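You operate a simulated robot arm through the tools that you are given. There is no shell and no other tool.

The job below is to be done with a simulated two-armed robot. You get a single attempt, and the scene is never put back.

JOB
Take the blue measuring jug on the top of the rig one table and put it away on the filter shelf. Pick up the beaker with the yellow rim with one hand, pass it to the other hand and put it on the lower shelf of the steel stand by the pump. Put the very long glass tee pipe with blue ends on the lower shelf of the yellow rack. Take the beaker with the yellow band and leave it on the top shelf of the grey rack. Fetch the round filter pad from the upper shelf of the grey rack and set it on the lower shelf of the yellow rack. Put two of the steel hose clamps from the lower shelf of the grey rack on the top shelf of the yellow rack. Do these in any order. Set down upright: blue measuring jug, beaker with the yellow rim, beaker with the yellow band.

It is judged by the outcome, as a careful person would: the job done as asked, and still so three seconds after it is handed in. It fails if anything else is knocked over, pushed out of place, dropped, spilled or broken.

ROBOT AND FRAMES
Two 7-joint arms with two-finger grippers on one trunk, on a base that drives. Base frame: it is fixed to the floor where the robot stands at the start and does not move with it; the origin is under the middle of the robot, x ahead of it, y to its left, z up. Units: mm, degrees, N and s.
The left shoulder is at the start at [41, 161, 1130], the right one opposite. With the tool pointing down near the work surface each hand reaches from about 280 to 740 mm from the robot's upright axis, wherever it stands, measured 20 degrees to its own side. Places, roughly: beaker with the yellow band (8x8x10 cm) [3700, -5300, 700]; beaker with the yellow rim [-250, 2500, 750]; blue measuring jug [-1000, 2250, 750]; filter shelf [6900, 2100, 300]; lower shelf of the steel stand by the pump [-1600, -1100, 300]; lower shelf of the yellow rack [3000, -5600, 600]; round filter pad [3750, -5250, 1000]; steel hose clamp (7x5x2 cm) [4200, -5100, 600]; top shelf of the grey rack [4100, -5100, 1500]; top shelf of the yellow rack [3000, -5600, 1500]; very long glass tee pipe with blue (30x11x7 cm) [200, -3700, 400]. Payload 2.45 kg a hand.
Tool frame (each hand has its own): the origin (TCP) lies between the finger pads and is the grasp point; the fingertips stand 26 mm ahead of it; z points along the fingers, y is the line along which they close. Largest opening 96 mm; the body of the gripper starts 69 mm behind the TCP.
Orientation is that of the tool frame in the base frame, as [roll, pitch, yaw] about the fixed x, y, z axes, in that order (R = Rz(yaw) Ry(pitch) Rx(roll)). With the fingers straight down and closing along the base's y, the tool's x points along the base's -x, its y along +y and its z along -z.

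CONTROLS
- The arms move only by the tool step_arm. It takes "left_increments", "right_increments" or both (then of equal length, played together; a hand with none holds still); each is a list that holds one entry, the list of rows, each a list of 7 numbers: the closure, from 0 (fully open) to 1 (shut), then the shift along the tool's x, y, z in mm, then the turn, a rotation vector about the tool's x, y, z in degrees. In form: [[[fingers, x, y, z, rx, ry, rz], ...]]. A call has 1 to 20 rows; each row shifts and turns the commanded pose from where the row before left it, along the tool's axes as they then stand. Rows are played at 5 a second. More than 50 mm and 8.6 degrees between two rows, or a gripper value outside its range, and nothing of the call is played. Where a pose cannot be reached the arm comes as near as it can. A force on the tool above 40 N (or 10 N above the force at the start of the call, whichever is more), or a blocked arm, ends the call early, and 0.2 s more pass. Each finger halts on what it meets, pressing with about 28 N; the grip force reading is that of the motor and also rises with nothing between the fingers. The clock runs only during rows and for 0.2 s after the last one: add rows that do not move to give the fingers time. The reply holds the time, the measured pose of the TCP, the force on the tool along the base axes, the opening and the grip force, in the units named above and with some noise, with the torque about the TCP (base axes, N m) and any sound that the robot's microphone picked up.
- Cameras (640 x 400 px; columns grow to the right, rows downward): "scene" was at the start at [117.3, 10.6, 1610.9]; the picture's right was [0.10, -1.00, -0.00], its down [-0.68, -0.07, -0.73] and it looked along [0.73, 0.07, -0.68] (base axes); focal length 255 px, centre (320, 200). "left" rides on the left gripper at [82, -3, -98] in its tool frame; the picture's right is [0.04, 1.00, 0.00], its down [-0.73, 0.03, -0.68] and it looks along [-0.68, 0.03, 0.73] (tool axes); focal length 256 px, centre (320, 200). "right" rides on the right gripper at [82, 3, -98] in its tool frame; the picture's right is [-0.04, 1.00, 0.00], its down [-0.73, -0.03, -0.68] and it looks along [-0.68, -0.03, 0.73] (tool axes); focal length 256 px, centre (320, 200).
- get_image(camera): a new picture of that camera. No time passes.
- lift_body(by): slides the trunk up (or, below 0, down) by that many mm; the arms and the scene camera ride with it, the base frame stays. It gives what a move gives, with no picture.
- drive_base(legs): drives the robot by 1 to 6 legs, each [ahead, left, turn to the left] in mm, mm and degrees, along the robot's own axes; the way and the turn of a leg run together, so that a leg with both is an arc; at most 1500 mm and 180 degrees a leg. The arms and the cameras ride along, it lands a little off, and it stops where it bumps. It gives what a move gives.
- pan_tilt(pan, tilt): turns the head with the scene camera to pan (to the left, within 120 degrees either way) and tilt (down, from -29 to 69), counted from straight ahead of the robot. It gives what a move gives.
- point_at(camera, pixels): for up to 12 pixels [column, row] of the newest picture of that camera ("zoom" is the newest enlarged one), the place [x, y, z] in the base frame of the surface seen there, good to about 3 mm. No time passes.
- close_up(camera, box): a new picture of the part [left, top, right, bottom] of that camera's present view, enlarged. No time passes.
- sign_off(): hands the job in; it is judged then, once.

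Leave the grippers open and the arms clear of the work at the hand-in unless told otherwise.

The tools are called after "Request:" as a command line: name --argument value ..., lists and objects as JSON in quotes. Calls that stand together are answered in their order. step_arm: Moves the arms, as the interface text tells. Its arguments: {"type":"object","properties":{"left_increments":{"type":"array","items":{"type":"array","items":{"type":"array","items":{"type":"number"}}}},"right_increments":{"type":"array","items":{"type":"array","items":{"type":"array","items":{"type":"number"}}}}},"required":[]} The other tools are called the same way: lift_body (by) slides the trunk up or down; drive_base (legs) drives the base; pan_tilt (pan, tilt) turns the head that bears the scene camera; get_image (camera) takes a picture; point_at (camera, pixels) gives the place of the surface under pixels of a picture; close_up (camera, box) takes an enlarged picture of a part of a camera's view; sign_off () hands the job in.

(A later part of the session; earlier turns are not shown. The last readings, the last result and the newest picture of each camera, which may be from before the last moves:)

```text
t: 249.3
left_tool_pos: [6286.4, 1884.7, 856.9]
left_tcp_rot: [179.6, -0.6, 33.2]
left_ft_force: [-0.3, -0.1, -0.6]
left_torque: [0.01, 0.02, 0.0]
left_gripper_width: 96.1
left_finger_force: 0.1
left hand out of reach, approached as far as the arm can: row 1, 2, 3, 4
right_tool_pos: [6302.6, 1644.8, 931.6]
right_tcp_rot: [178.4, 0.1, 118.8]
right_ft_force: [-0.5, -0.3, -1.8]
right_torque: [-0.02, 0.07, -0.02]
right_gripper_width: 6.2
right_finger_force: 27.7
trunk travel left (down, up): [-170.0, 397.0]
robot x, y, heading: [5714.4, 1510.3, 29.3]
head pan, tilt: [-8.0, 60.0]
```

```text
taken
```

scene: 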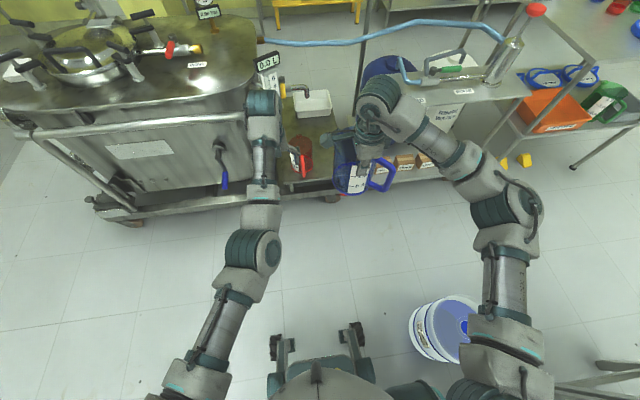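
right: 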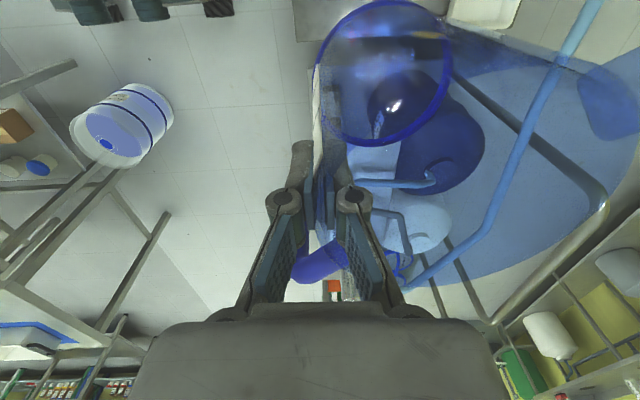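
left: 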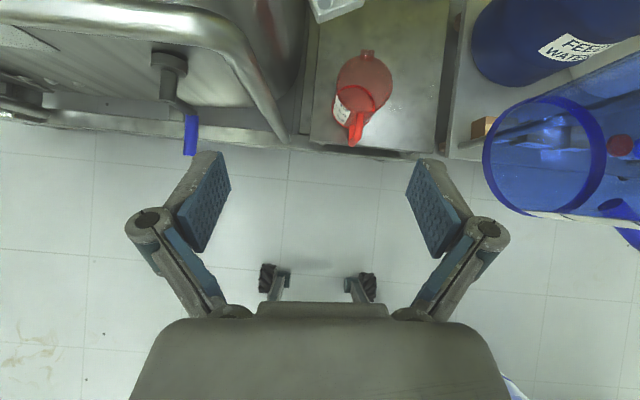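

Left hand is pointing down, stretched to 680 mm ahead. Pull it back and to the left.

Request:
step_arm --left_increments '[[[0, -25, -14, 0, 0, 0, 0], [0, -25, -14, 0, 0, 0, 0], [0, -25, -14, 0, 0, 0, 0], [0, -25, -14, 0, 0, 0, 0], [0, -25, -14, 0, 0, 0, 0], [0, -25, -14, 0, 0, 0, 0], [0, -25, -14, 0, 0, 0, 0], [0, -25, -14, 0, 0, 0, 0], [0, 0, 0, 0, 0, 0, 0]]]'

Request:
get_image --camera "scene"

```text
t: 251.3
left_tool_pos: [6273.8, 1908.3, 840.5]
left_tcp_rot: [179.7, -0.7, 33.2]
left_ft_force: [0.0, 0.4, 0.1]
left_torque: [0.02, 0.0, -0.02]
left_gripper_width: 95.9
left_finger_force: 0.1
left hand out of reach, approached as far as the arm can: row 1, 2, 3, 4, 5, 6, 7, 8
right_tool_pos: [6303.3, 1644.7, 931.8]
right_tcp_rot: [178.4, 0.0, 118.8]
right_ft_force: [-0.1, 0.1, -1.8]
right_torque: [-0.03, 0.06, 0.01]
right_gripper_width: 6.2
right_finger_force: 28.1
trunk travel left (down, up): [-170.0, 397.0]
robot x, y, heading: [5718.0, 1509.8, 29.4]
head pan, tilt: [-8.0, 60.0]
```

```text
taken
```

scene: 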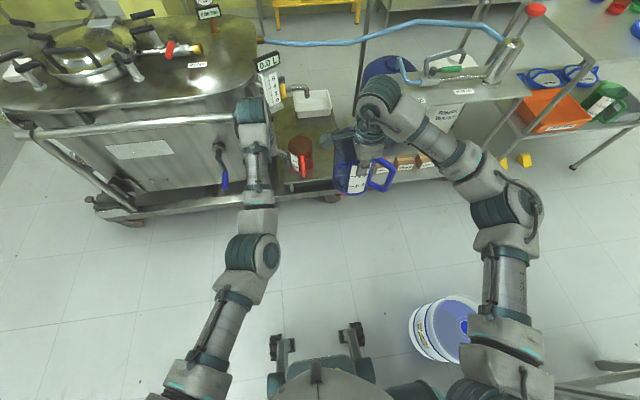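

The left arm is stuck at a wrist limit in this flipped orientation. Unwind it about its z axis (−90° first) and see.

Request:
step_arm --left_increments '[[[0, 0, 0, 0, 0, 0, -8.5], [0, 0, 0, 0, 0, 0, -8.5], [0, 0, 0, 0, 0, 0, -8.5], [0, 0, 0, 0, 0, 0, -8.5], [0, 0, 0, 0, 0, 0, -8.5], [0, 0, 0, 0, 0, 0, -8.5], [0, 0, 0, 0, 0, 0, -8.5], [0, 0, 0, 0, 0, 0, -8.5], [0, 0, 0, 0, 0, 0, -8.5], [0, 0, 0, 0, 0, 0, -8.5], [0, 0, 0, 0, 0, 0, -8.5], [0, 0, 0, 0, 0, 0, 0]]]'

Request:
get_image --camera "scene"

```text
t: 253.9
left_tool_pos: [6276.6, 1909.6, 839.9]
left_tcp_rot: [179.4, 0.4, 126.8]
left_ft_force: [0.7, 0.4, 0.1]
left_torque: [-0.01, -0.01, 0.0]
left_gripper_width: 95.9
left_finger_force: 0.0
right_tool_pos: [6302.6, 1644.7, 931.9]
right_tcp_rot: [178.4, 0.1, 118.8]
right_ft_force: [-0.1, -0.4, -2.4]
right_torque: [0.01, 0.09, -0.03]
right_gripper_width: 5.7
right_finger_force: 28.0
trunk travel left (down, up): [-170.0, 397.0]
robot x, y, heading: [5710.6, 1510.8, 29.3]
head pan, tilt: [-8.0, 60.0]
```

```text
taken
```

scene: 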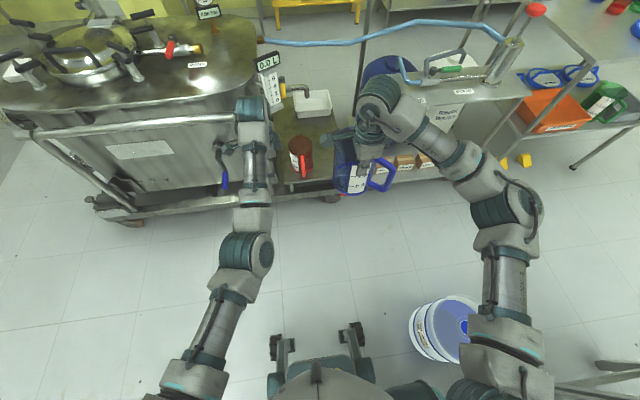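

Works. Unwind the remaining ~82° and then pull the hand back.

Request:
step_arm --left_increments '[[[0, 0, 0, 0, 0, 0, -8.25], [0, 0, 0, 0, 0, 0, -8.25], [0, 0, 0, 0, 0, 0, -8.25], [0, 0, 0, 0, 0, 0, -8.25], [0, 0, 0, 0, 0, 0, -8.25], [0, 0, 0, 0, 0, 0, -8.25], [0, 0, 0, 0, 0, 0, -8.25], [0, 0, 0, 0, 0, 0, -8.25], [0, 0, 0, 0, 0, 0, -8.25], [0, 0, 0, 0, 0, 0, -8.25], [0, 25, 14, 0, 0, 0, 0], [0, 25, 14, 0, 0, 0, 0], [0, 25, 14, 0, 0, 0, 0], [0, 25, 14, 0, 0, 0, 0], [0, 25, 14, 0, 0, 0, 0], [0, 25, 14, 0, 0, 0, 0], [0, 25, 14, 0, 0, 0, 0], [0, 25, 14, 0, 0, 0, 0], [0, 0, 0, 0, 0, 0, 0]]]'

Request:
get_image --camera "scene"

```text
t: 257.9
left_tool_pos: [6184.6, 2003.5, 785.2]
left_tcp_rot: [-179.7, 0.8, -150.9]
left_ft_force: [-1.3, -1.1, -0.2]
left_torque: [0.03, 0.02, 0.0]
left_gripper_width: 96.1
left_finger_force: 0.1
left hand out of reach, approached as far as the arm can: row 11, 12, 13, 14, 15, 16, 17, 18
right_tool_pos: [6302.6, 1644.9, 933.2]
right_tcp_rot: [178.4, 0.1, 118.8]
right_ft_force: [0.7, 0.0, -0.6]
right_torque: [-0.02, 0.08, 0.0]
right_gripper_width: 6.2
right_finger_force: 28.3
trunk travel left (down, up): [-170.0, 397.0]
robot x, y, heading: [5716.0, 1509.1, 29.0]
head pan, tilt: [-8.0, 60.0]
```

```text
taken
```

scene: 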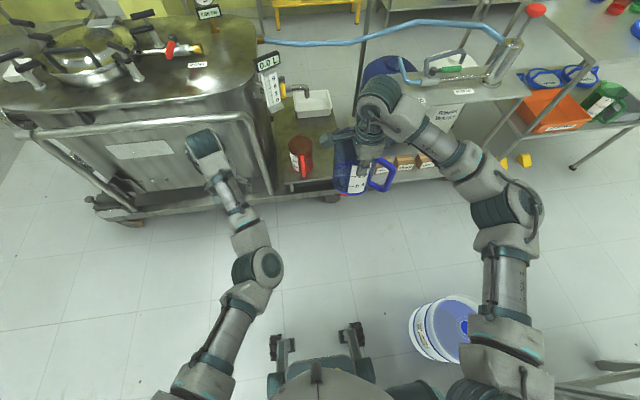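

The arm is nearly straight (singular) but it is starting to fold. Keep pulling it back.

Request:
step_arm --left_increments '[[[0, 30, 0, -5, 0, 0, 0], [0, 30, 0, -5, 0, 0, 0], [0, 30, 0, -5, 0, 0, 0], [0, 30, 0, -5, 0, 0, 0], [0, 30, 0, -5, 0, 0, 0], [0, 30, 0, -5, 0, 0, 0], [0, 0, 0, 0, 0, 0, 0]]]'

Request:
get_image --camera "scene"

```text
t: 259.5
left_tool_pos: [6115.7, 2031.4, 744.8]
left_tcp_rot: [-179.6, 0.8, -150.8]
left_ft_force: [0.0, 0.3, 0.5]
left_torque: [-0.02, -0.03, -0.02]
left_gripper_width: 96.3
left_finger_force: 0.1
left hand out of reach, approached as far as the arm can: row 1, 2, 3, 4, 5, 6
right_tool_pos: [6302.9, 1644.7, 932.5]
right_tcp_rot: [178.3, 0.1, 118.8]
right_ft_force: [0.6, -0.1, -2.2]
right_torque: [0.0, 0.04, -0.01]
right_gripper_width: 6.2
right_finger_force: 28.4
trunk travel left (down, up): [-170.0, 397.0]
robot x, y, heading: [5717.7, 1508.0, 29.6]
head pan, tilt: [-8.0, 60.0]
```

```text
taken
```

scene: 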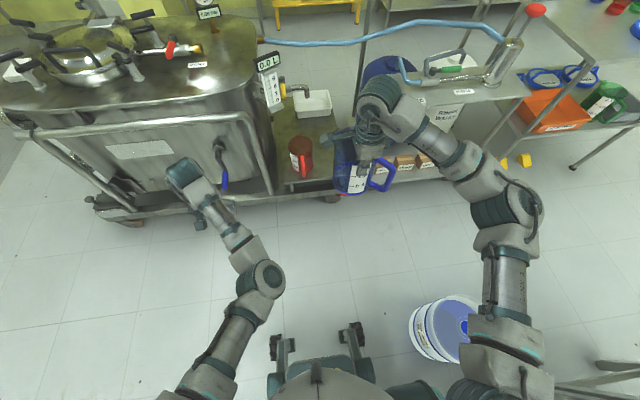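

It folds but slides left. I'll swing the left hand out to the left side (back and left), which also gets it out of the way.

Request:
step_arm --left_increments '[[[0, 25, 30, -4, 0, 0, 0], [0, 25, 30, -4, 0, 0, 0], [0, 25, 30, -4, 0, 0, 0], [0, 25, 30, -4, 0, 0, 0], [0, 28, 28, -4, 0, 0, 0], [0, 28, 28, -4, 0, 0, 0], [0, 30, 25, -4, 0, 0, 0], [0, 30, 25, -4, 0, 0, 0], [0, 30, 20, -4, 0, 0, 0], [0, 30, 20, -4, 0, 0, 0], [0, 0, 0, 0, 0, 0, 0]]]'

Request:
pan_tilt --pan 30 --tilt 60

Request:
get_image --camera "scene"

```text
t: 261.9
left_tool_pos: [5745.9, 2137.9, 778.4]
left_tcp_rot: [-179.6, 0.7, -150.9]
left_ft_force: [0.2, -0.4, 0.1]
left_torque: [-0.02, 0.01, 0.02]
left_gripper_width: 95.9
left_finger_force: 0.1
left hand out of reach, approached as far as the arm can: row 1
right_tool_pos: [6300.8, 1646.3, 931.4]
right_tcp_rot: [178.4, 0.3, 118.8]
right_ft_force: [-0.1, 0.3, -1.7]
right_torque: [-0.01, 0.07, 0.0]
right_gripper_width: 5.6
right_finger_force: 28.3
trunk travel left (down, up): [-170.0, 397.0]
robot x, y, heading: [5712.0, 1511.3, 29.3]
head pan, tilt: [-8.0, 60.0]
```

```text
t: 263.0
left_tool_pos: [5747.9, 2139.0, 778.4]
left_tcp_rot: [-179.6, 0.8, -151.0]
left_ft_force: [-0.1, 0.0, -0.5]
left_torque: [-0.03, -0.01, -0.04]
left_gripper_width: 95.9
left_finger_force: 0.0
right_tool_pos: [6301.4, 1645.1, 932.0]
right_tcp_rot: [178.4, 0.3, 118.8]
right_ft_force: [-1.0, -1.2, -1.7]
right_torque: [-0.01, 0.09, 0.0]
right_gripper_width: 6.1
right_finger_force: 28.0
trunk travel left (down, up): [-170.0, 397.0]
robot x, y, heading: [5715.2, 1508.9, 29.5]
head pan, tilt: [30.0, 60.0]
```

```text
taken
```

scene: 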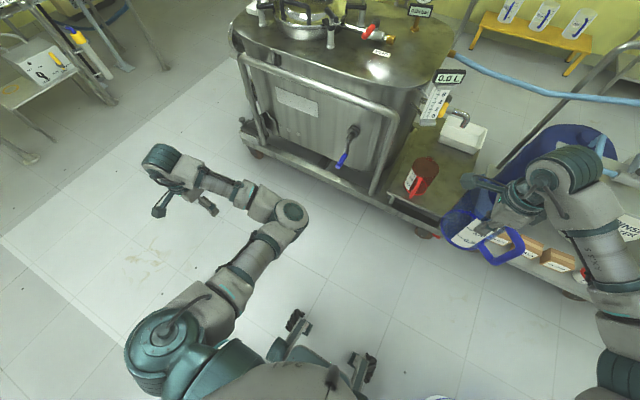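

The left arm now moves freely, hand at the left side. Check where its elbow is.

Request:
point_at --camera "scene" --pixels '[[292, 210], [300, 225], [268, 195], [225, 185], [160, 160], [350, 115], [370, 180], [240, 280]]'

```text
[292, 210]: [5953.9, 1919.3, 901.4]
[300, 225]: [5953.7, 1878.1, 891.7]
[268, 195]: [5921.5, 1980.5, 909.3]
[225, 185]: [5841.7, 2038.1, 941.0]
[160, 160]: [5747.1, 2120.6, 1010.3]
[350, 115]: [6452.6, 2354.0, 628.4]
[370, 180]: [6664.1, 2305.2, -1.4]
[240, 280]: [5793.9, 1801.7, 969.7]
```

Move the left hand further back (150 mm) so that its elbow stays well clear of the tank.

Request:
step_arm --left_increments '[[[0, 30, 8, 0, 0, 0, 0], [0, 30, 8, 0, 0, 0, 0], [0, 30, 8, 0, 0, 0, 0], [0, 30, 8, 0, 0, 0, 0], [0, 30, 8, 0, 0, 0, 0], [0, 0, 0, 0, 0, 0, 0]]]'

Request:
get_image --camera "scene"

Request:
point_at --camera "scene" --pixels '[[292, 215], [280, 230], [268, 210], [250, 215], [300, 225]]'

```text
t: 264.4
left_tool_pos: [5594.4, 2101.0, 773.1]
left_tcp_rot: [-179.6, 0.8, -150.8]
left_ft_force: [0.7, 0.6, 0.3]
left_torque: [-0.02, 0.02, 0.01]
left_gripper_width: 96.0
left_finger_force: 0.0
right_tool_pos: [6302.5, 1646.7, 932.0]
right_tcp_rot: [178.4, 0.3, 118.8]
right_ft_force: [0.6, 0.1, -2.0]
right_torque: [-0.01, 0.13, 0.02]
right_gripper_width: 5.9
right_finger_force: 28.2
trunk travel left (down, up): [-170.0, 397.0]
robot x, y, heading: [5716.6, 1509.6, 29.1]
head pan, tilt: [30.0, 60.0]
```

```text
taken
```

scene: 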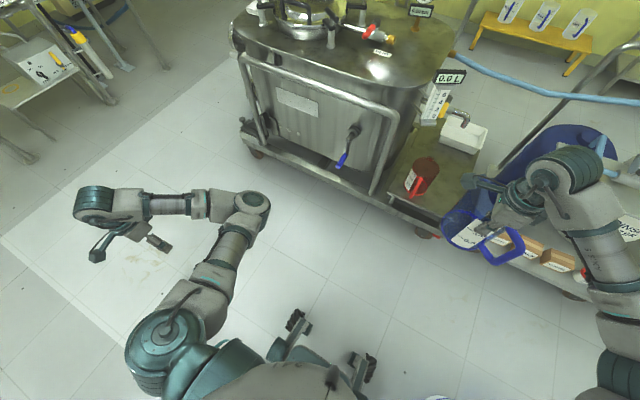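

```text
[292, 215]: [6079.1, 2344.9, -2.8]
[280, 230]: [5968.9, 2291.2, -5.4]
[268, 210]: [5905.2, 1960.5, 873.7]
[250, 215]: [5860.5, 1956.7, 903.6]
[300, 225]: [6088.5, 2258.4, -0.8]
```

Left arm is tucked. Lower the trunk 168 mm here in the open to see that everything rides along properly.

Request:
lift_body --by -166

Request:
step_arm --right_increments '[[[1, 0, 0, 0, 1.6, 0, 0], [1, 0, 0, 0, 0, 0, 0]]]'

```text
t: 266.2
left_tool_pos: [5594.5, 2098.4, 607.6]
left_tcp_rot: [-179.5, 0.9, -150.9]
left_ft_force: [-0.1, 0.3, -0.6]
left_torque: [0.02, 0.01, 0.0]
left_gripper_width: 96.1
left_finger_force: 0.1
right_tool_pos: [6300.9, 1646.5, 768.9]
right_tcp_rot: [178.2, 0.2, 118.8]
right_ft_force: [0.9, -0.3, -1.5]
right_torque: [-0.01, 0.08, 0.02]
right_gripper_width: 6.0
right_finger_force: 28.1
trunk travel left (down, up): [-4.0, 563.0]
robot x, y, heading: [5712.4, 1511.8, 29.3]
head pan, tilt: [30.0, 60.0]
```

```text
t: 266.8
left_tool_pos: [5596.9, 2098.9, 607.9]
left_tcp_rot: [-179.6, 0.8, -150.9]
left_ft_force: [0.7, -0.2, 0.0]
left_torque: [-0.02, 0.0, 0.03]
left_gripper_width: 96.1
left_finger_force: 0.1
right_tool_pos: [6302.4, 1646.0, 765.9]
right_tcp_rot: [180.0, 0.2, 118.8]
right_ft_force: [-0.1, 0.1, -2.7]
right_torque: [0.0, 0.08, 0.0]
right_gripper_width: 6.0
right_finger_force: 28.1
trunk travel left (down, up): [-4.0, 563.0]
robot x, y, heading: [5713.5, 1508.0, 29.5]
head pan, tilt: [30.0, 60.0]
```

Both arms rode along fine. Now drive 476 mm forward.

Request:
drive_base --legs '[[476, 0, 0]]'

Request:
pan_tilt --pan -10 --tilt 50

Request:
get_image --camera "scene"

Request:
get_image --camera "right"

```text
t: 269.7
left_tool_pos: [6010.3, 2336.9, 607.9]
left_tcp_rot: [-179.7, 0.7, -150.2]
left_ft_force: [0.9, 0.3, 0.2]
left_torque: [0.0, 0.01, -0.04]
left_gripper_width: 96.1
left_finger_force: 0.2
right_tool_pos: [6721.4, 1892.9, 766.3]
right_tcp_rot: [179.9, 0.4, 119.5]
right_ft_force: [-0.3, -0.1, -2.3]
right_torque: [-0.04, 0.07, 0.03]
right_gripper_width: 6.0
right_finger_force: 27.2
trunk travel left (down, up): [-4.0, 563.0]
robot x, y, heading: [6132.8, 1750.7, 29.7]
head pan, tilt: [30.0, 60.0]
```

```text
t: 270.8
left_tool_pos: [6007.4, 2334.4, 608.9]
left_tcp_rot: [-179.7, 1.0, -150.1]
left_ft_force: [0.9, 0.9, -0.2]
left_torque: [0.05, -0.04, 0.02]
left_gripper_width: 96.0
left_finger_force: 0.1
right_tool_pos: [6716.3, 1889.6, 769.6]
right_tcp_rot: [179.7, 0.2, 119.4]
right_ft_force: [0.4, 0.2, -2.0]
right_torque: [0.01, 0.06, -0.04]
right_gripper_width: 6.0
right_finger_force: 28.1
trunk travel left (down, up): [-4.0, 563.0]
robot x, y, heading: [6135.7, 1752.6, 29.8]
head pan, tilt: [-10.0, 50.0]
```

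```text
taken
```

scene: 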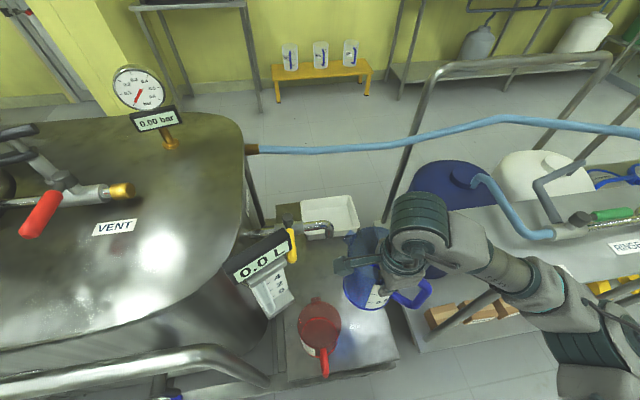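

```text
taken
```

right: 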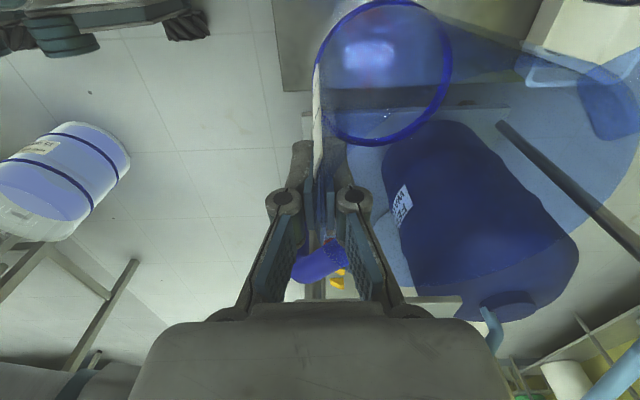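

Jug centre is over (6765,1917). Shift 10 mm to the right and lower 270 mm.

Request:
step_arm --right_increments '[[[1, -10, 0, 10, 0, 0, 0], [1, 0, 0, 30, 0, 0, 0], [1, 0, 0, 35, 0, 0, 0], [1, 0, 0, 35, 0, 0, 0], [1, 0, 0, 35, 0, 0, 0], [1, 0, 0, 35, 0, 0, 0], [1, 0, 0, 35, 0, 0, 0], [1, 0, 0, 35, 0, 0, 0], [1, 0, 0, 20, 0, 0, 0], [1, 0, 0, 0, 0, 0, 0]]]'

Request:
get_image --camera "scene"

Request:
get_image --camera "right"

```text
t: 273.0
left_tool_pos: [6006.5, 2335.2, 607.9]
left_tcp_rot: [-179.6, 1.1, -150.2]
left_ft_force: [-0.5, 0.2, -0.3]
left_torque: [0.0, 0.03, -0.01]
left_gripper_width: 96.0
left_finger_force: 0.1
right_tool_pos: [6723.9, 1882.5, 499.0]
right_tcp_rot: [179.7, 0.2, 119.5]
right_ft_force: [0.6, -0.4, -1.9]
right_torque: [-0.03, 0.1, 0.01]
right_gripper_width: 6.0
right_finger_force: 28.2
trunk travel left (down, up): [-4.0, 563.0]
robot x, y, heading: [6132.5, 1750.3, 29.8]
head pan, tilt: [-10.0, 50.0]
```

```text
taken
```

scene: 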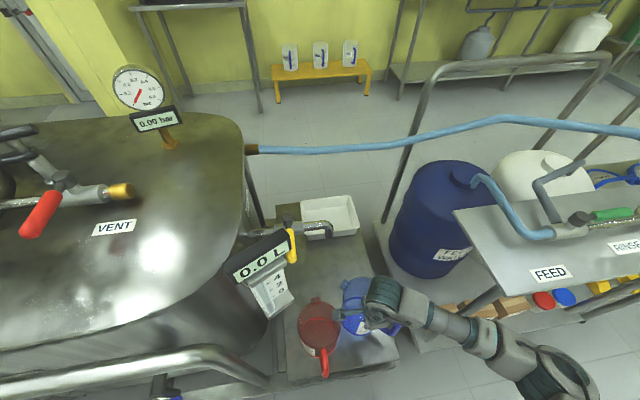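

```text
taken
```

right: 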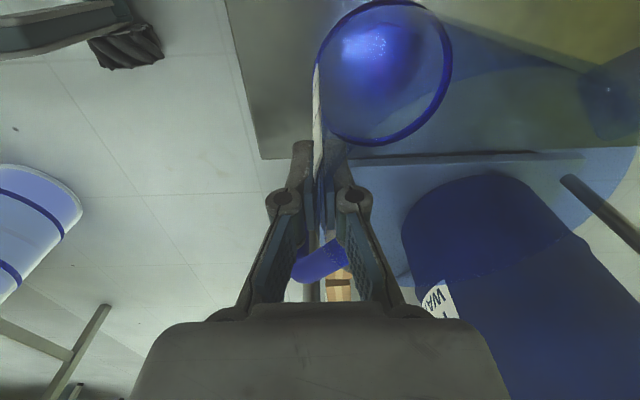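

Zoom to check the gap to the red jug before the last 50 mm.

Request:
close_up --camera "scene" --box '[280, 250, 430, 390]'

```text
2.86 times, centred on (355, 320) of scene
```

zoom: 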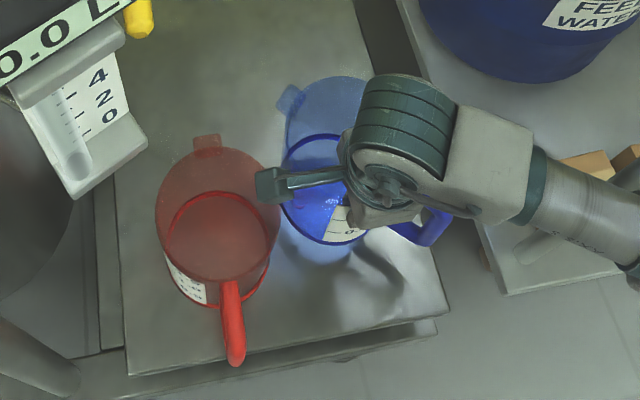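

Spacing is good; the wrist camera stays above the red jug's rim. Lower 44 mm, then feel for contact.

Request:
step_arm --right_increments '[[[1, 0, 0, 15, 0, 0, 0], [1, 0, 0, 15, 0, 0, 0], [1, 0, 0, 12, 0, 0, 0], [1, 0, 0, 0, 0, 0, 0]]]'

Request:
step_arm --right_increments '[[[1, 0, 0, 3, 0, 0, 0], [1, 0, 0, 2, 0, 0, 0], [1, 0, 0, 0, 0, 0, 0]]]'

```text
t: 274.0
left_tool_pos: [6007.2, 2335.1, 609.1]
left_tcp_rot: [-179.7, 1.1, -150.2]
left_ft_force: [0.6, -0.6, 0.6]
left_torque: [-0.01, -0.02, 0.0]
left_gripper_width: 95.9
left_finger_force: 0.0
right_tool_pos: [6724.1, 1880.9, 457.6]
right_tcp_rot: [179.6, 0.2, 119.5]
right_ft_force: [0.5, -0.3, -2.1]
right_torque: [-0.02, 0.11, 0.01]
right_gripper_width: 5.8
right_finger_force: 28.0
trunk travel left (down, up): [-4.0, 563.0]
robot x, y, heading: [6132.3, 1751.4, 30.1]
head pan, tilt: [-10.0, 50.0]
```

```text
t: 274.8
left_tool_pos: [6006.4, 2333.4, 608.5]
left_tcp_rot: [-179.5, 1.2, -150.3]
left_ft_force: [-0.2, 0.4, 0.8]
left_torque: [0.02, 0.01, 0.0]
left_gripper_width: 95.8
left_finger_force: 0.0
right_tool_pos: [6724.1, 1882.0, 452.6]
right_tcp_rot: [179.7, 0.2, 119.5]
right_ft_force: [-0.6, -0.8, -0.9]
right_torque: [0.05, -0.02, -0.01]
right_gripper_width: 6.0
right_finger_force: 27.7
trunk travel left (down, up): [-4.0, 563.0]
robot x, y, heading: [6132.9, 1751.4, 29.9]
head pan, tilt: [-10.0, 50.0]
```

The torque vanished, so the base is touching. Lower 2 mm more.

Request:
step_arm --right_increments '[[[1, 0, 0, 2, 0, 0, 0], [1, 0, 0, 0, 0, 0, 0]]]'

```text
t: 275.4
left_tool_pos: [6006.2, 2333.8, 609.3]
left_tcp_rot: [-179.6, 1.1, -150.2]
left_ft_force: [-1.4, 0.3, -0.2]
left_torque: [0.01, 0.01, 0.0]
left_gripper_width: 96.1
left_finger_force: 0.2
right_tool_pos: [6724.3, 1883.0, 452.2]
right_tcp_rot: [179.6, 0.3, 119.5]
right_ft_force: [-1.6, -1.7, 0.4]
right_torque: [-0.1, -0.01, 0.01]
right_gripper_width: 6.3
right_finger_force: 28.5
trunk travel left (down, up): [-4.0, 563.0]
robot x, y, heading: [6134.3, 1752.7, 29.8]
head pan, tilt: [-10.0, 50.0]
```

Contact confirmed (z stays at 452). Open the fingers partially, then lift straight up.

Request:
step_arm --right_increments '[[[1, 0, 0, 1, 0, 0, 0], [0.85, 0, 0, 0, 0, 0, 0], [0.7, 0, 0, 0, 0, 0, 0], [0.6, 0, 0, 0, 0, 0, 0], [0.6, 0, 0, 0, 0, 0, 0]]]'

Request:
get_image --camera "right"

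Request:
close_up --camera "scene" --box '[280, 250, 430, 390]'

```text
t: 276.6
left_tool_pos: [6006.0, 2334.2, 608.6]
left_tcp_rot: [-179.6, 1.1, -150.2]
left_ft_force: [-0.2, -0.9, -0.7]
left_torque: [0.01, 0.03, 0.06]
left_gripper_width: 96.1
left_finger_force: 0.0
right_tool_pos: [6725.2, 1881.4, 450.0]
right_tcp_rot: [179.8, 0.2, 119.4]
right_ft_force: [0.1, 0.9, -0.4]
right_torque: [0.04, 0.03, 0.0]
right_gripper_width: 38.3
right_finger_force: 0.1
trunk travel left (down, up): [-4.0, 563.0]
robot x, y, heading: [6136.6, 1753.3, 30.0]
head pan, tilt: [-10.0, 50.0]
```

```text
taken
```

right: 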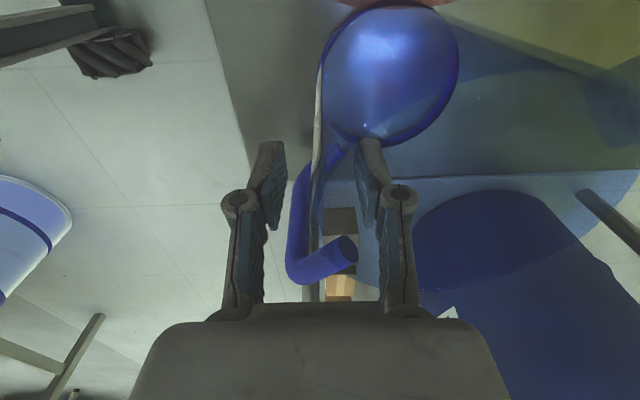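

```text
2.86 times, centred on (355, 320) of scene
```

zoom: 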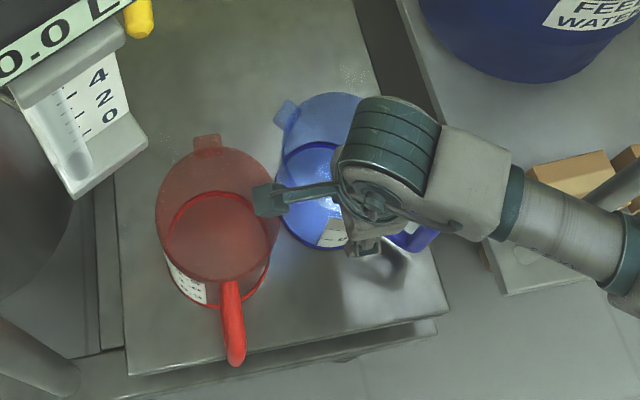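

Jug stands on the shelf, fingers clear of the wall on both sides. Lift the hand straight up 300 mm.

Request:
step_arm --right_increments '[[[0.6, 0, 0, -10, 0, 0, 0], [0.6, 0, 0, -20, 0, 0, 0], [0.6, 0, 0, -30, 0, 0, 0], [0.6, 0, 0, -30, 0, 0, 0], [0.6, 0, 0, -35, 0, 0, 0], [0.6, 0, 0, -35, 0, 0, 0], [0.6, 0, 0, -35, 0, 0, 0], [0.6, 0, 0, -35, 0, 0, 0], [0.6, 0, 0, -35, 0, 0, 0], [0.6, 0, 0, -35, 0, 0, 0], [0.6, 0, 0, 0, 0, 0, 0]]]'

Request:
get_image --camera "scene"

```text
t: 279.0
left_tool_pos: [6007.0, 2333.9, 608.1]
left_tcp_rot: [-179.6, 1.2, -150.2]
left_ft_force: [0.5, 0.1, -0.1]
left_torque: [0.01, 0.03, 0.0]
left_gripper_width: 96.0
left_finger_force: 0.0
right_tool_pos: [6722.6, 1879.8, 748.6]
right_tcp_rot: [179.7, 0.2, 119.4]
right_ft_force: [0.5, 0.6, 0.4]
right_torque: [0.01, -0.01, -0.02]
right_gripper_width: 38.6
right_finger_force: 0.0
trunk travel left (down, up): [-4.0, 563.0]
robot x, y, heading: [6133.3, 1746.4, 29.8]
head pan, tilt: [-10.0, 50.0]
```

```text
taken
```

scene: 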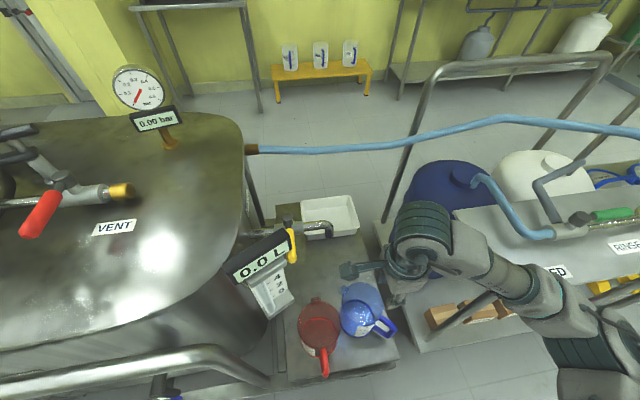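

The blue jug stands upright on the filter shelf beside the red one. Back off and raise the trunk to its normal height.

Request:
drive_base --legs '[[-500, 0, 0], [-500, 900, 0]]'

Request:
lift_body --by 296

Request:
pan_tilt --pan -35 --tilt 25

Request:
get_image --camera "scene"

```text
t: 286.7
left_tool_pos: [4680.3, 2584.0, 609.9]
left_tcp_rot: [-179.6, 1.1, -147.8]
left_ft_force: [0.1, 0.1, 0.0]
left_torque: [-0.01, -0.05, -0.02]
left_gripper_width: 95.8
left_finger_force: 0.1
right_tool_pos: [5414.4, 2159.4, 749.2]
right_tcp_rot: [179.7, 0.1, 121.9]
right_ft_force: [-0.7, -0.1, -0.1]
right_torque: [-0.02, -0.03, -0.05]
right_gripper_width: 38.5
right_finger_force: 0.0
trunk travel left (down, up): [-4.0, 563.0]
robot x, y, heading: [4836.2, 2006.8, 32.1]
head pan, tilt: [-10.0, 50.0]
```

```text
t: 289.7
left_tool_pos: [4677.9, 2582.7, 906.3]
left_tcp_rot: [-179.6, 1.4, -147.9]
left_ft_force: [-0.4, -1.0, -0.4]
left_torque: [-0.01, -0.03, -0.02]
left_gripper_width: 96.3
left_finger_force: 0.0
right_tool_pos: [5411.3, 2158.4, 1048.6]
right_tcp_rot: [179.5, 0.3, 121.9]
right_ft_force: [0.6, -0.4, 0.1]
right_torque: [0.02, -0.03, -0.03]
right_gripper_width: 38.5
right_finger_force: 0.0
trunk travel left (down, up): [-300.0, 267.0]
robot x, y, heading: [4833.7, 2006.5, 32.4]
head pan, tilt: [-10.0, 50.0]
```

```text
t: 290.6
left_tool_pos: [4678.2, 2582.4, 907.1]
left_tcp_rot: [-179.5, 1.5, -147.8]
left_ft_force: [-0.2, 0.2, 0.4]
left_torque: [-0.01, -0.01, -0.01]
left_gripper_width: 96.1
left_finger_force: 0.1
right_tool_pos: [5410.5, 2158.5, 1049.7]
right_tcp_rot: [179.4, 0.3, 121.9]
right_ft_force: [0.0, 0.3, 0.1]
right_torque: [-0.02, -0.01, 0.02]
right_gripper_width: 38.5
right_finger_force: 0.1
trunk travel left (down, up): [-300.0, 267.0]
robot x, y, heading: [4831.1, 2004.2, 32.4]
head pan, tilt: [-35.0, 25.0]
```

```text
taken
```

scene: 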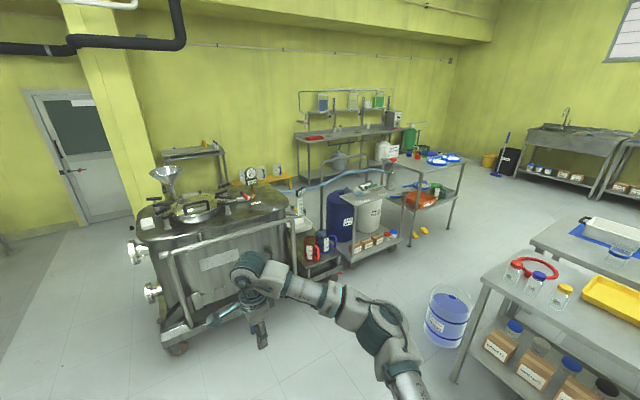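

Zoom on the shelf to confirm the jug and gauge.

Request:
close_up --camera "scene" --box '[280, 190, 360, 290]'

```text
4.00 times, centred on (320, 240) of scene
```

zoom: 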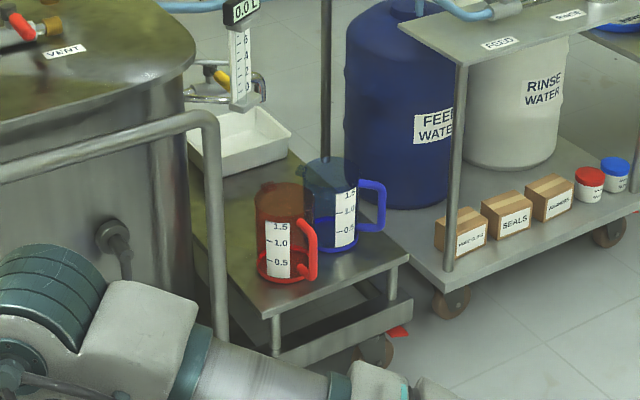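

Everything there is fine. Now, in this open space, I'll bring the left arm back to a useful posture: lower the hand 280 mm so its elbow can drop, then swing it round to the front.

Request:
step_arm --left_increments '[[[0, 0, 0, 35, 0, 0, 0], [0, 0, 0, 35, 0, 0, 0], [0, 0, 0, 35, 0, 0, 0], [0, 0, 0, 35, 0, 0, 0], [0, 0, 0, 35, 0, 0, 0], [0, 0, 0, 35, 0, 0, 0], [0, 0, 0, 35, 0, 0, 0], [0, 0, 0, 35, 0, 0, 0], [0, 0, 0, 0, 0, 0, 0]]]'

Request:
pan_tilt --pan 45 --tilt 60

Request:
get_image --camera "scene"

```text
t: 292.6
left_tool_pos: [4687.6, 2587.1, 625.0]
left_tcp_rot: [-179.7, 1.4, -147.8]
left_ft_force: [-0.3, -0.2, 0.2]
left_torque: [-0.01, 0.02, 0.04]
left_gripper_width: 95.9
left_finger_force: 0.1
right_tool_pos: [5410.6, 2158.5, 1049.6]
right_tcp_rot: [179.2, 0.2, 121.9]
right_ft_force: [-0.7, -0.5, 0.4]
right_torque: [0.0, -0.01, -0.02]
right_gripper_width: 38.3
right_finger_force: 0.0
trunk travel left (down, up): [-300.0, 267.0]
robot x, y, heading: [4830.3, 2003.7, 32.5]
head pan, tilt: [-35.0, 25.0]
```

```text
t: 294.1
left_tool_pos: [4685.7, 2586.0, 625.2]
left_tcp_rot: [-179.6, 1.5, -147.8]
left_ft_force: [0.3, 0.9, 0.3]
left_torque: [0.03, 0.02, 0.03]
left_gripper_width: 96.2
left_finger_force: 0.1
right_tool_pos: [5411.7, 2157.4, 1049.5]
right_tcp_rot: [179.3, 0.3, 121.9]
right_ft_force: [-0.1, 0.6, 0.7]
right_torque: [-0.01, 0.01, -0.01]
right_gripper_width: 38.5
right_finger_force: 0.1
trunk travel left (down, up): [-300.0, 267.0]
robot x, y, heading: [4832.1, 2002.1, 32.2]
head pan, tilt: [45.0, 60.0]
```

```text
taken
```

scene: 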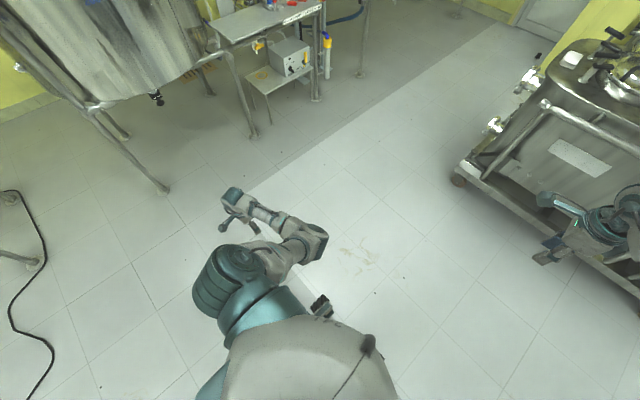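

The elbow is low now. Swing the hand forward in an arc.

Request:
step_arm --left_increments '[[[0, -35, -10, 0, 0, 0, 0], [0, -35, -10, 0, 0, 0, 0], [0, -35, -15, 0, 0, 0, 0], [0, -35, -15, 0, 0, 0, 0], [0, -35, -20, 0, 0, 0, 0], [0, -30, -25, 0, 0, 0, 0], [0, -25, -30, 0, 0, 0, 0], [0, -20, -35, 0, 0, 0, 0], [0, -15, -35, 0, 0, 0, 0], [0, -10, -35, 0, 0, 0, 0], [0, -5, -35, 0, 0, 0, 0], [0, 0, -35, 0, 0, 0, 0], [0, 0, -35, 0, 0, 0, 0], [0, 0, 0, 0, 0, 0, 0]]]'

Request:
get_image --camera "scene"

```text
t: 297.1
left_tool_pos: [5094.7, 2458.9, 637.6]
left_tcp_rot: [179.3, 1.6, -147.4]
left_ft_force: [-0.5, 0.5, -0.1]
left_torque: [0.01, 0.05, -0.02]
left_gripper_width: 96.1
left_finger_force: 0.0
right_tool_pos: [5411.9, 2156.4, 1049.4]
right_tcp_rot: [179.3, 0.0, 121.9]
right_ft_force: [0.3, 0.0, 0.2]
right_torque: [0.01, -0.01, 0.0]
right_gripper_width: 38.3
right_finger_force: 0.0
trunk travel left (down, up): [-300.0, 267.0]
robot x, y, heading: [4837.7, 2006.1, 32.3]
head pan, tilt: [45.0, 60.0]
```

```text
taken
```

scene: 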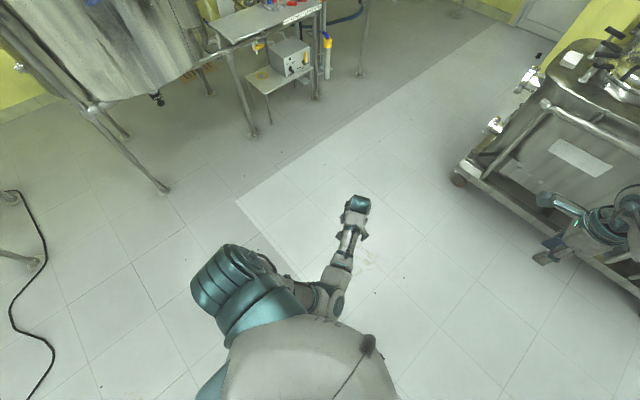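

The elbow is now low with the hand in front. Pitch the left hand up to horizontal (ry −90°).

Request:
step_arm --left_increments '[[[0, 0, 0, 0, 0, -8.2, 0], [0, 0, 0, 0, 0, -8.2, 0], [0, 0, 0, 0, 0, -8.2, 0], [0, 0, 0, 0, 0, -8.2, 0], [0, 0, 0, 0, 0, -8.2, 0], [0, 0, 0, 0, 0, -8.2, 0], [0, 0, 0, 0, 0, -8.2, 0], [0, 0, 0, 0, 0, -8.2, 0], [0, 0, 0, 0, 0, -8.2, 0], [0, 0, 0, 0, 0, -8.2, 0], [0, 0, 0, 0, 0, -8.2, 0], [0, 0, 0, 0, 0, 0, 0]]]'

Request:
get_image --camera "scene"

```text
t: 299.7
left_tool_pos: [5101.0, 2448.9, 634.6]
left_tcp_rot: [-10.9, 88.2, 21.3]
left_ft_force: [0.4, -0.5, 0.3]
left_torque: [0.01, 0.01, -0.01]
left_gripper_width: 95.9
left_finger_force: 0.1
right_tool_pos: [5411.9, 2155.5, 1049.8]
right_tcp_rot: [179.3, 0.2, 122.0]
right_ft_force: [-0.8, 0.0, 0.0]
right_torque: [0.01, -0.01, 0.0]
right_gripper_width: 38.3
right_finger_force: 0.0
trunk travel left (down, up): [-300.0, 267.0]
robot x, y, heading: [4834.6, 2003.1, 32.5]
head pan, tilt: [45.0, 60.0]
```

```text
taken
```

scene: 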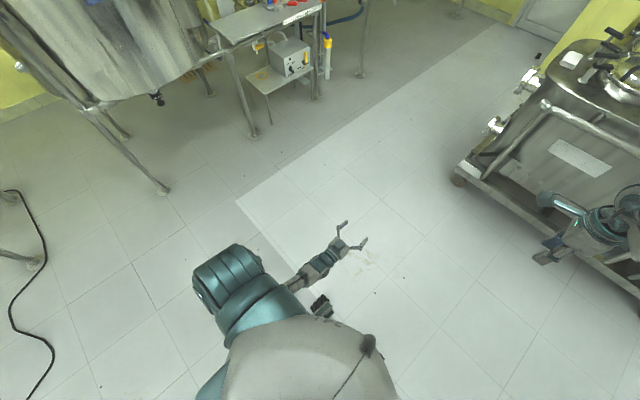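

Good. Now flip it about its axis (+180°) so the camera is on top.

Request:
step_arm --left_increments '[[[0, 0, 0, 0, 0, 0, 8.5], [0, 0, 0, 0, 0, 0, 8.5], [0, 0, 0, 0, 0, 0, 8.5], [0, 0, 0, 0, 0, 0, 8.5], [0, 0, 0, 0, 0, 0, 8.5], [0, 0, 0, 0, 0, 0, 8.5], [0, 0, 0, 0, 0, 0, 8.5], [0, 0, 0, 0, 0, 0, 8.5], [0, 0, 0, 0, 0, 0, 8.5], [0, 0, 0, 0, 0, 0, 8.5], [0, 0, 0, 0, 0, 0, 8.5], [0, 0, 0, 0, 0, 0, 8.5], [0, 0, 0, 0, 0, 0, 8.5], [0, 0, 0, 0, 0, 0, 8.5], [0, 0, 0, 0, 0, 0, 8.5], [0, 0, 0, 0, 0, 0, 8.5], [0, 0, 0, 0, 0, 0, 8.5], [0, 0, 0, 0, 0, 0, 8.5], [0, 0, 0, 0, 0, 0, 8.5], [0, 0, 0, 0, 0, 0, 8.5]]]'

Request:
get_image --camera "scene"

```text
t: 303.9
left_tool_pos: [5101.8, 2448.7, 634.9]
left_tcp_rot: [80.7, -79.6, 131.3]
left_ft_force: [-0.9, 0.3, 0.5]
left_torque: [0.02, -0.02, -0.01]
left_gripper_width: 95.7
left_finger_force: 0.0
right_tool_pos: [5411.9, 2156.8, 1049.2]
right_tcp_rot: [179.3, 0.1, 121.9]
right_ft_force: [0.5, -0.7, -0.3]
right_torque: [-0.01, 0.0, 0.01]
right_gripper_width: 38.3
right_finger_force: 0.0
trunk travel left (down, up): [-300.0, 267.0]
robot x, y, heading: [4832.5, 2003.1, 32.5]
head pan, tilt: [45.0, 60.0]
```

```text
taken
```

scene: 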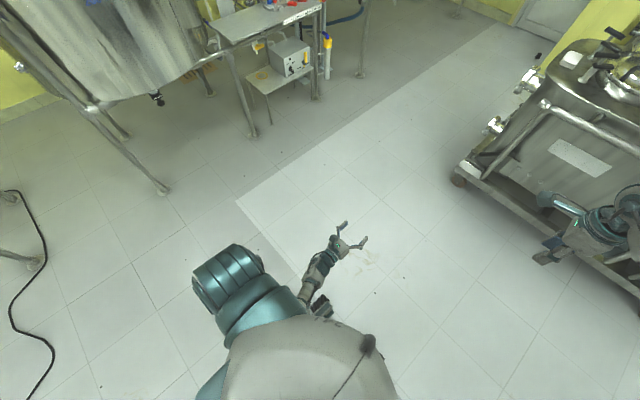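

Finish the roll (+10°) and raise the hand to about z=800.

Request:
step_arm --left_increments '[[[0, 0, 0, 0, 0, 0, 5], [0, 0, 0, 0, 0, 0, 5], [0, 30, 0, 0, 0, 0, 0], [0, 30, 0, 0, 0, 0, 0], [0, 30, 0, 0, 0, 0, 0], [0, 30, 0, 0, 0, 0, 0], [0, 30, 0, 0, 0, 0, 0], [0, 0, 0, 0, 0, 0, 0]]]'

Request:
get_image --camera "left"

```text
t: 305.7
left_tool_pos: [5096.4, 2449.2, 786.9]
left_tcp_rot: [13.2, -88.3, -161.0]
left_ft_force: [-0.5, -0.2, 0.3]
left_torque: [0.02, -0.01, 0.0]
left_gripper_width: 95.9
left_finger_force: 0.1
right_tool_pos: [5412.8, 2157.0, 1048.8]
right_tcp_rot: [179.2, 0.2, 121.9]
right_ft_force: [0.0, 0.2, 0.3]
right_torque: [-0.01, -0.02, 0.0]
right_gripper_width: 38.7
right_finger_force: 0.0
trunk travel left (down, up): [-300.0, 267.0]
robot x, y, heading: [4831.2, 2003.3, 32.4]
head pan, tilt: [45.0, 60.0]
```

```text
taken
```

left: 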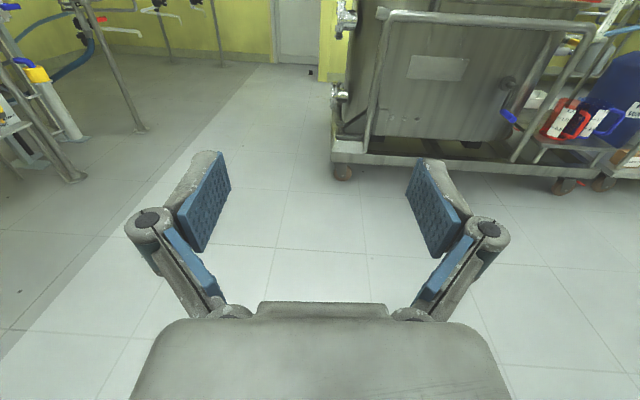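

Left hand is in shelf pose again. Bring the right hand back and rotate it to its normal orientation for travel.

Request:
step_arm --right_increments '[[[0, 0, -30, 0, 0, 0, 0], [0, 0, -30, 0, 0, 0, 0], [0, 0, -30, 0, 0, 0, 0], [0, 0, -30, 0, 0, 0, 0], [0, 0, 0, 0, 0, 0, -8.2], [0, 0, 0, 0, 0, 0, -8.2], [0, 0, 0, 0, 0, 0, -8.2], [0, 0, 0, 0, 0, 0, -8.2], [0, 0, 0, 0, 0, 0, -8.2], [0, 0, 0, 0, 0, 0, -8.2], [0, 0, 0, 0, 0, 0, -8.2], [0, 0, 0, 0, 0, 0, -8.2], [0, 0, 0, 0, 0, 0, -8.2], [0, 0, 0, 0, 0, 0, -8.2], [0, 0, 0, 0, 0, 0, -8.2], [0, 0, 0, 0, 0, 0, 0]]]'

Request:
drive_base --legs '[[0, 0, 177]]'

Request:
pan_tilt --pan 0 --tilt 25

Request:
get_image --camera "scene"

```text
t: 309.1
left_tool_pos: [5097.9, 2448.7, 786.5]
left_tcp_rot: [10.8, -88.3, -158.4]
left_ft_force: [0.3, -0.1, -0.2]
left_torque: [-0.01, 0.0, 0.0]
left_gripper_width: 95.8
left_finger_force: 0.1
right_tool_pos: [5309.7, 2091.9, 1047.6]
right_tcp_rot: [-179.9, 0.7, -147.9]
right_ft_force: [1.4, 1.0, 0.0]
right_torque: [0.01, 0.0, -0.01]
right_gripper_width: 96.0
right_finger_force: 0.1
trunk travel left (down, up): [-300.0, 267.0]
robot x, y, heading: [4835.6, 2007.5, 32.1]
head pan, tilt: [45.0, 60.0]
```

```text
t: 316.6
left_tool_pos: [4526.7, 1589.5, 786.4]
left_tcp_rot: [10.8, -88.3, 15.6]
left_ft_force: [0.2, 0.7, -0.2]
left_torque: [-0.01, 0.0, -0.01]
left_gripper_width: 96.1
left_finger_force: 0.0
right_tool_pos: [4350.1, 1964.5, 1046.4]
right_tcp_rot: [-179.8, 0.7, 26.3]
right_ft_force: [0.2, 0.3, 0.2]
right_torque: [0.0, 0.0, 0.01]
right_gripper_width: 95.7
right_finger_force: 0.1
trunk travel left (down, up): [-300.0, 267.0]
robot x, y, heading: [4835.8, 2006.6, -153.4]
head pan, tilt: [45.0, 60.0]
```

```text
t: 317.7
left_tool_pos: [4527.0, 1590.3, 788.8]
left_tcp_rot: [10.1, -88.2, 16.4]
left_ft_force: [0.8, 1.1, 0.6]
left_torque: [0.03, 0.03, -0.01]
left_gripper_width: 96.1
left_finger_force: 0.0
right_tool_pos: [4353.1, 1964.9, 1048.4]
right_tcp_rot: [-179.9, 0.8, 26.3]
right_ft_force: [-0.1, 0.0, 0.3]
right_torque: [0.01, -0.01, 0.0]
right_gripper_width: 95.9
right_finger_force: 0.0
trunk travel left (down, up): [-300.0, 267.0]
robot x, y, heading: [4831.5, 2007.0, -153.5]
head pan, tilt: [0.0, 25.0]
```

```text
taken
```

scene: 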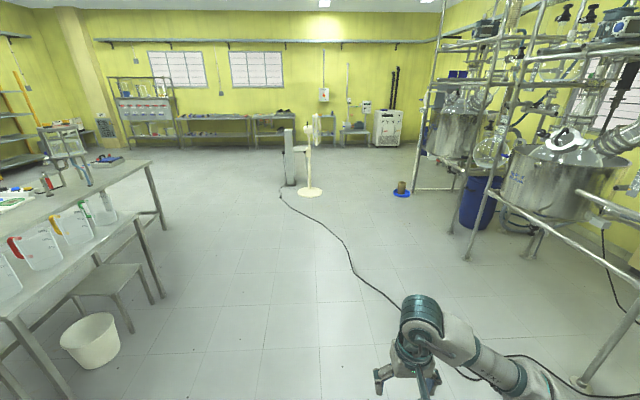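

Heading −153.5. Measure the table on the left and the pillar/fan to plan a diagonal route to the tee bench.

Request:
point_at --camera "scene" --pixels '[[152, 164], [164, 236], [153, 302], [290, 185], [305, 192], [130, 225], [180, 145], [250, 148], [100, 345], [402, 195], [140, 145]]'

Request:
close_up --camera "scene" --box '[100, 70, 260, 170]'

```text
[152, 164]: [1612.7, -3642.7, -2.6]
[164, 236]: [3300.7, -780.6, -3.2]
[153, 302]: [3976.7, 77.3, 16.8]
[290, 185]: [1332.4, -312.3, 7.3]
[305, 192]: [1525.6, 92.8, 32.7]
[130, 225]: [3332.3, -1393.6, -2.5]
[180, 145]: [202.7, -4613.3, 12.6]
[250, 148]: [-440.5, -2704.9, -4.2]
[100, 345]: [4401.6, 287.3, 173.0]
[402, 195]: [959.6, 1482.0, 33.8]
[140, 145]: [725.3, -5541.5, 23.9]
```

```text
4.00 times, centred on (180, 120) of scene
```

zoom: 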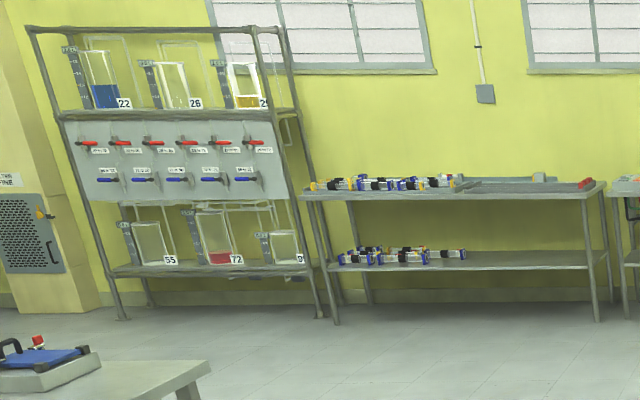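

Route: straight ahead past the tables, then diagonally left to the tee bench. Turn +3° and drive the first four legs.

Request:
drive_base --legs '[[0, 0, 3], [1300, 180, 0], [1300, 185, 0]]'

```text
t: 330.9
left_tool_pos: [2502.3, -57.8, 788.6]
left_tcp_rot: [9.9, -88.2, 20.5]
left_ft_force: [-0.3, 0.3, 0.0]
left_torque: [-0.01, 0.02, 0.04]
left_gripper_width: 96.1
left_finger_force: 0.0
right_tool_pos: [2303.0, 305.1, 1048.4]
right_tcp_rot: [-179.8, 0.9, 30.4]
right_ft_force: [0.4, 0.0, -0.2]
right_torque: [0.0, -0.02, -0.03]
right_gripper_width: 96.0
right_finger_force: 0.0
trunk travel left (down, up): [-300.0, 267.0]
robot x, y, heading: [2775.4, 379.4, -149.5]
head pan, tilt: [0.0, 25.0]
```

On track. Next diagonal legs past the pillar.

Request:
drive_base --legs '[[800, 500, 0], [800, 500, 0], [700, 500, 0]]'

Request:
get_image --camera "scene"

```text
t: 344.3
left_tool_pos: [1341.3, -2493.1, 790.2]
left_tcp_rot: [4.1, -88.0, 27.1]
left_ft_force: [-0.3, 0.5, 0.0]
left_torque: [0.05, 0.0, 0.03]
left_gripper_width: 95.9
left_finger_force: 0.1
right_tool_pos: [1135.7, -2132.2, 1047.6]
right_tcp_rot: [180.0, 0.8, 30.9]
right_ft_force: [-0.4, 0.0, 0.5]
right_torque: [-0.05, -0.01, -0.01]
right_gripper_width: 96.0
right_finger_force: 0.0
trunk travel left (down, up): [-300.0, 267.0]
robot x, y, heading: [1613.3, -2061.4, -148.9]
head pan, tilt: [0.0, 25.0]
```

```text
taken
```

scene: 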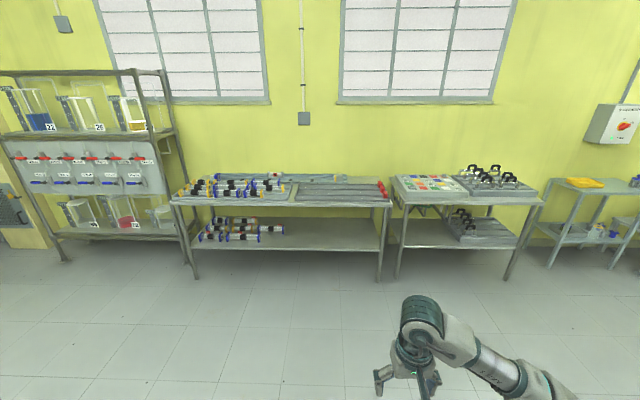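

I'm in front of the tee bench. Zoom in on both shelves.

Request:
close_up --camera "scene" --box '[165, 165, 305, 255]'

Request:
close_up --camera "scene" --box '[190, 205, 300, 255]'

```text
4.44 times, centred on (235, 210) of scene
```

zoom: 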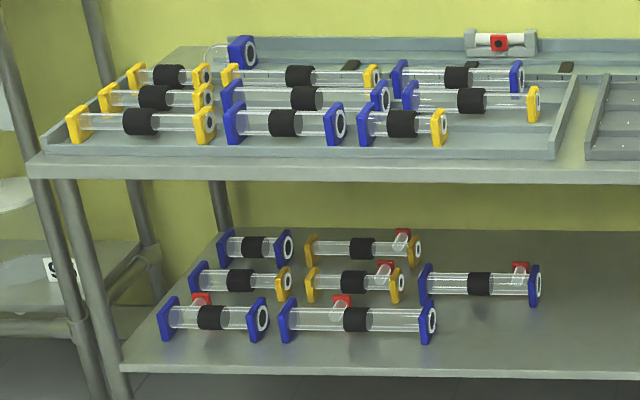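

```text
5.82 times, centred on (245, 230) of scene
```

zoom: 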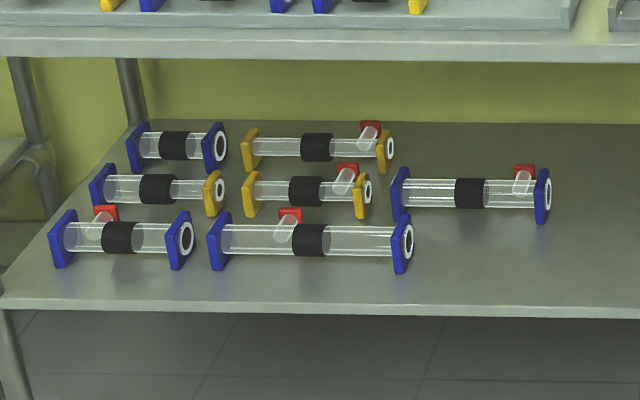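

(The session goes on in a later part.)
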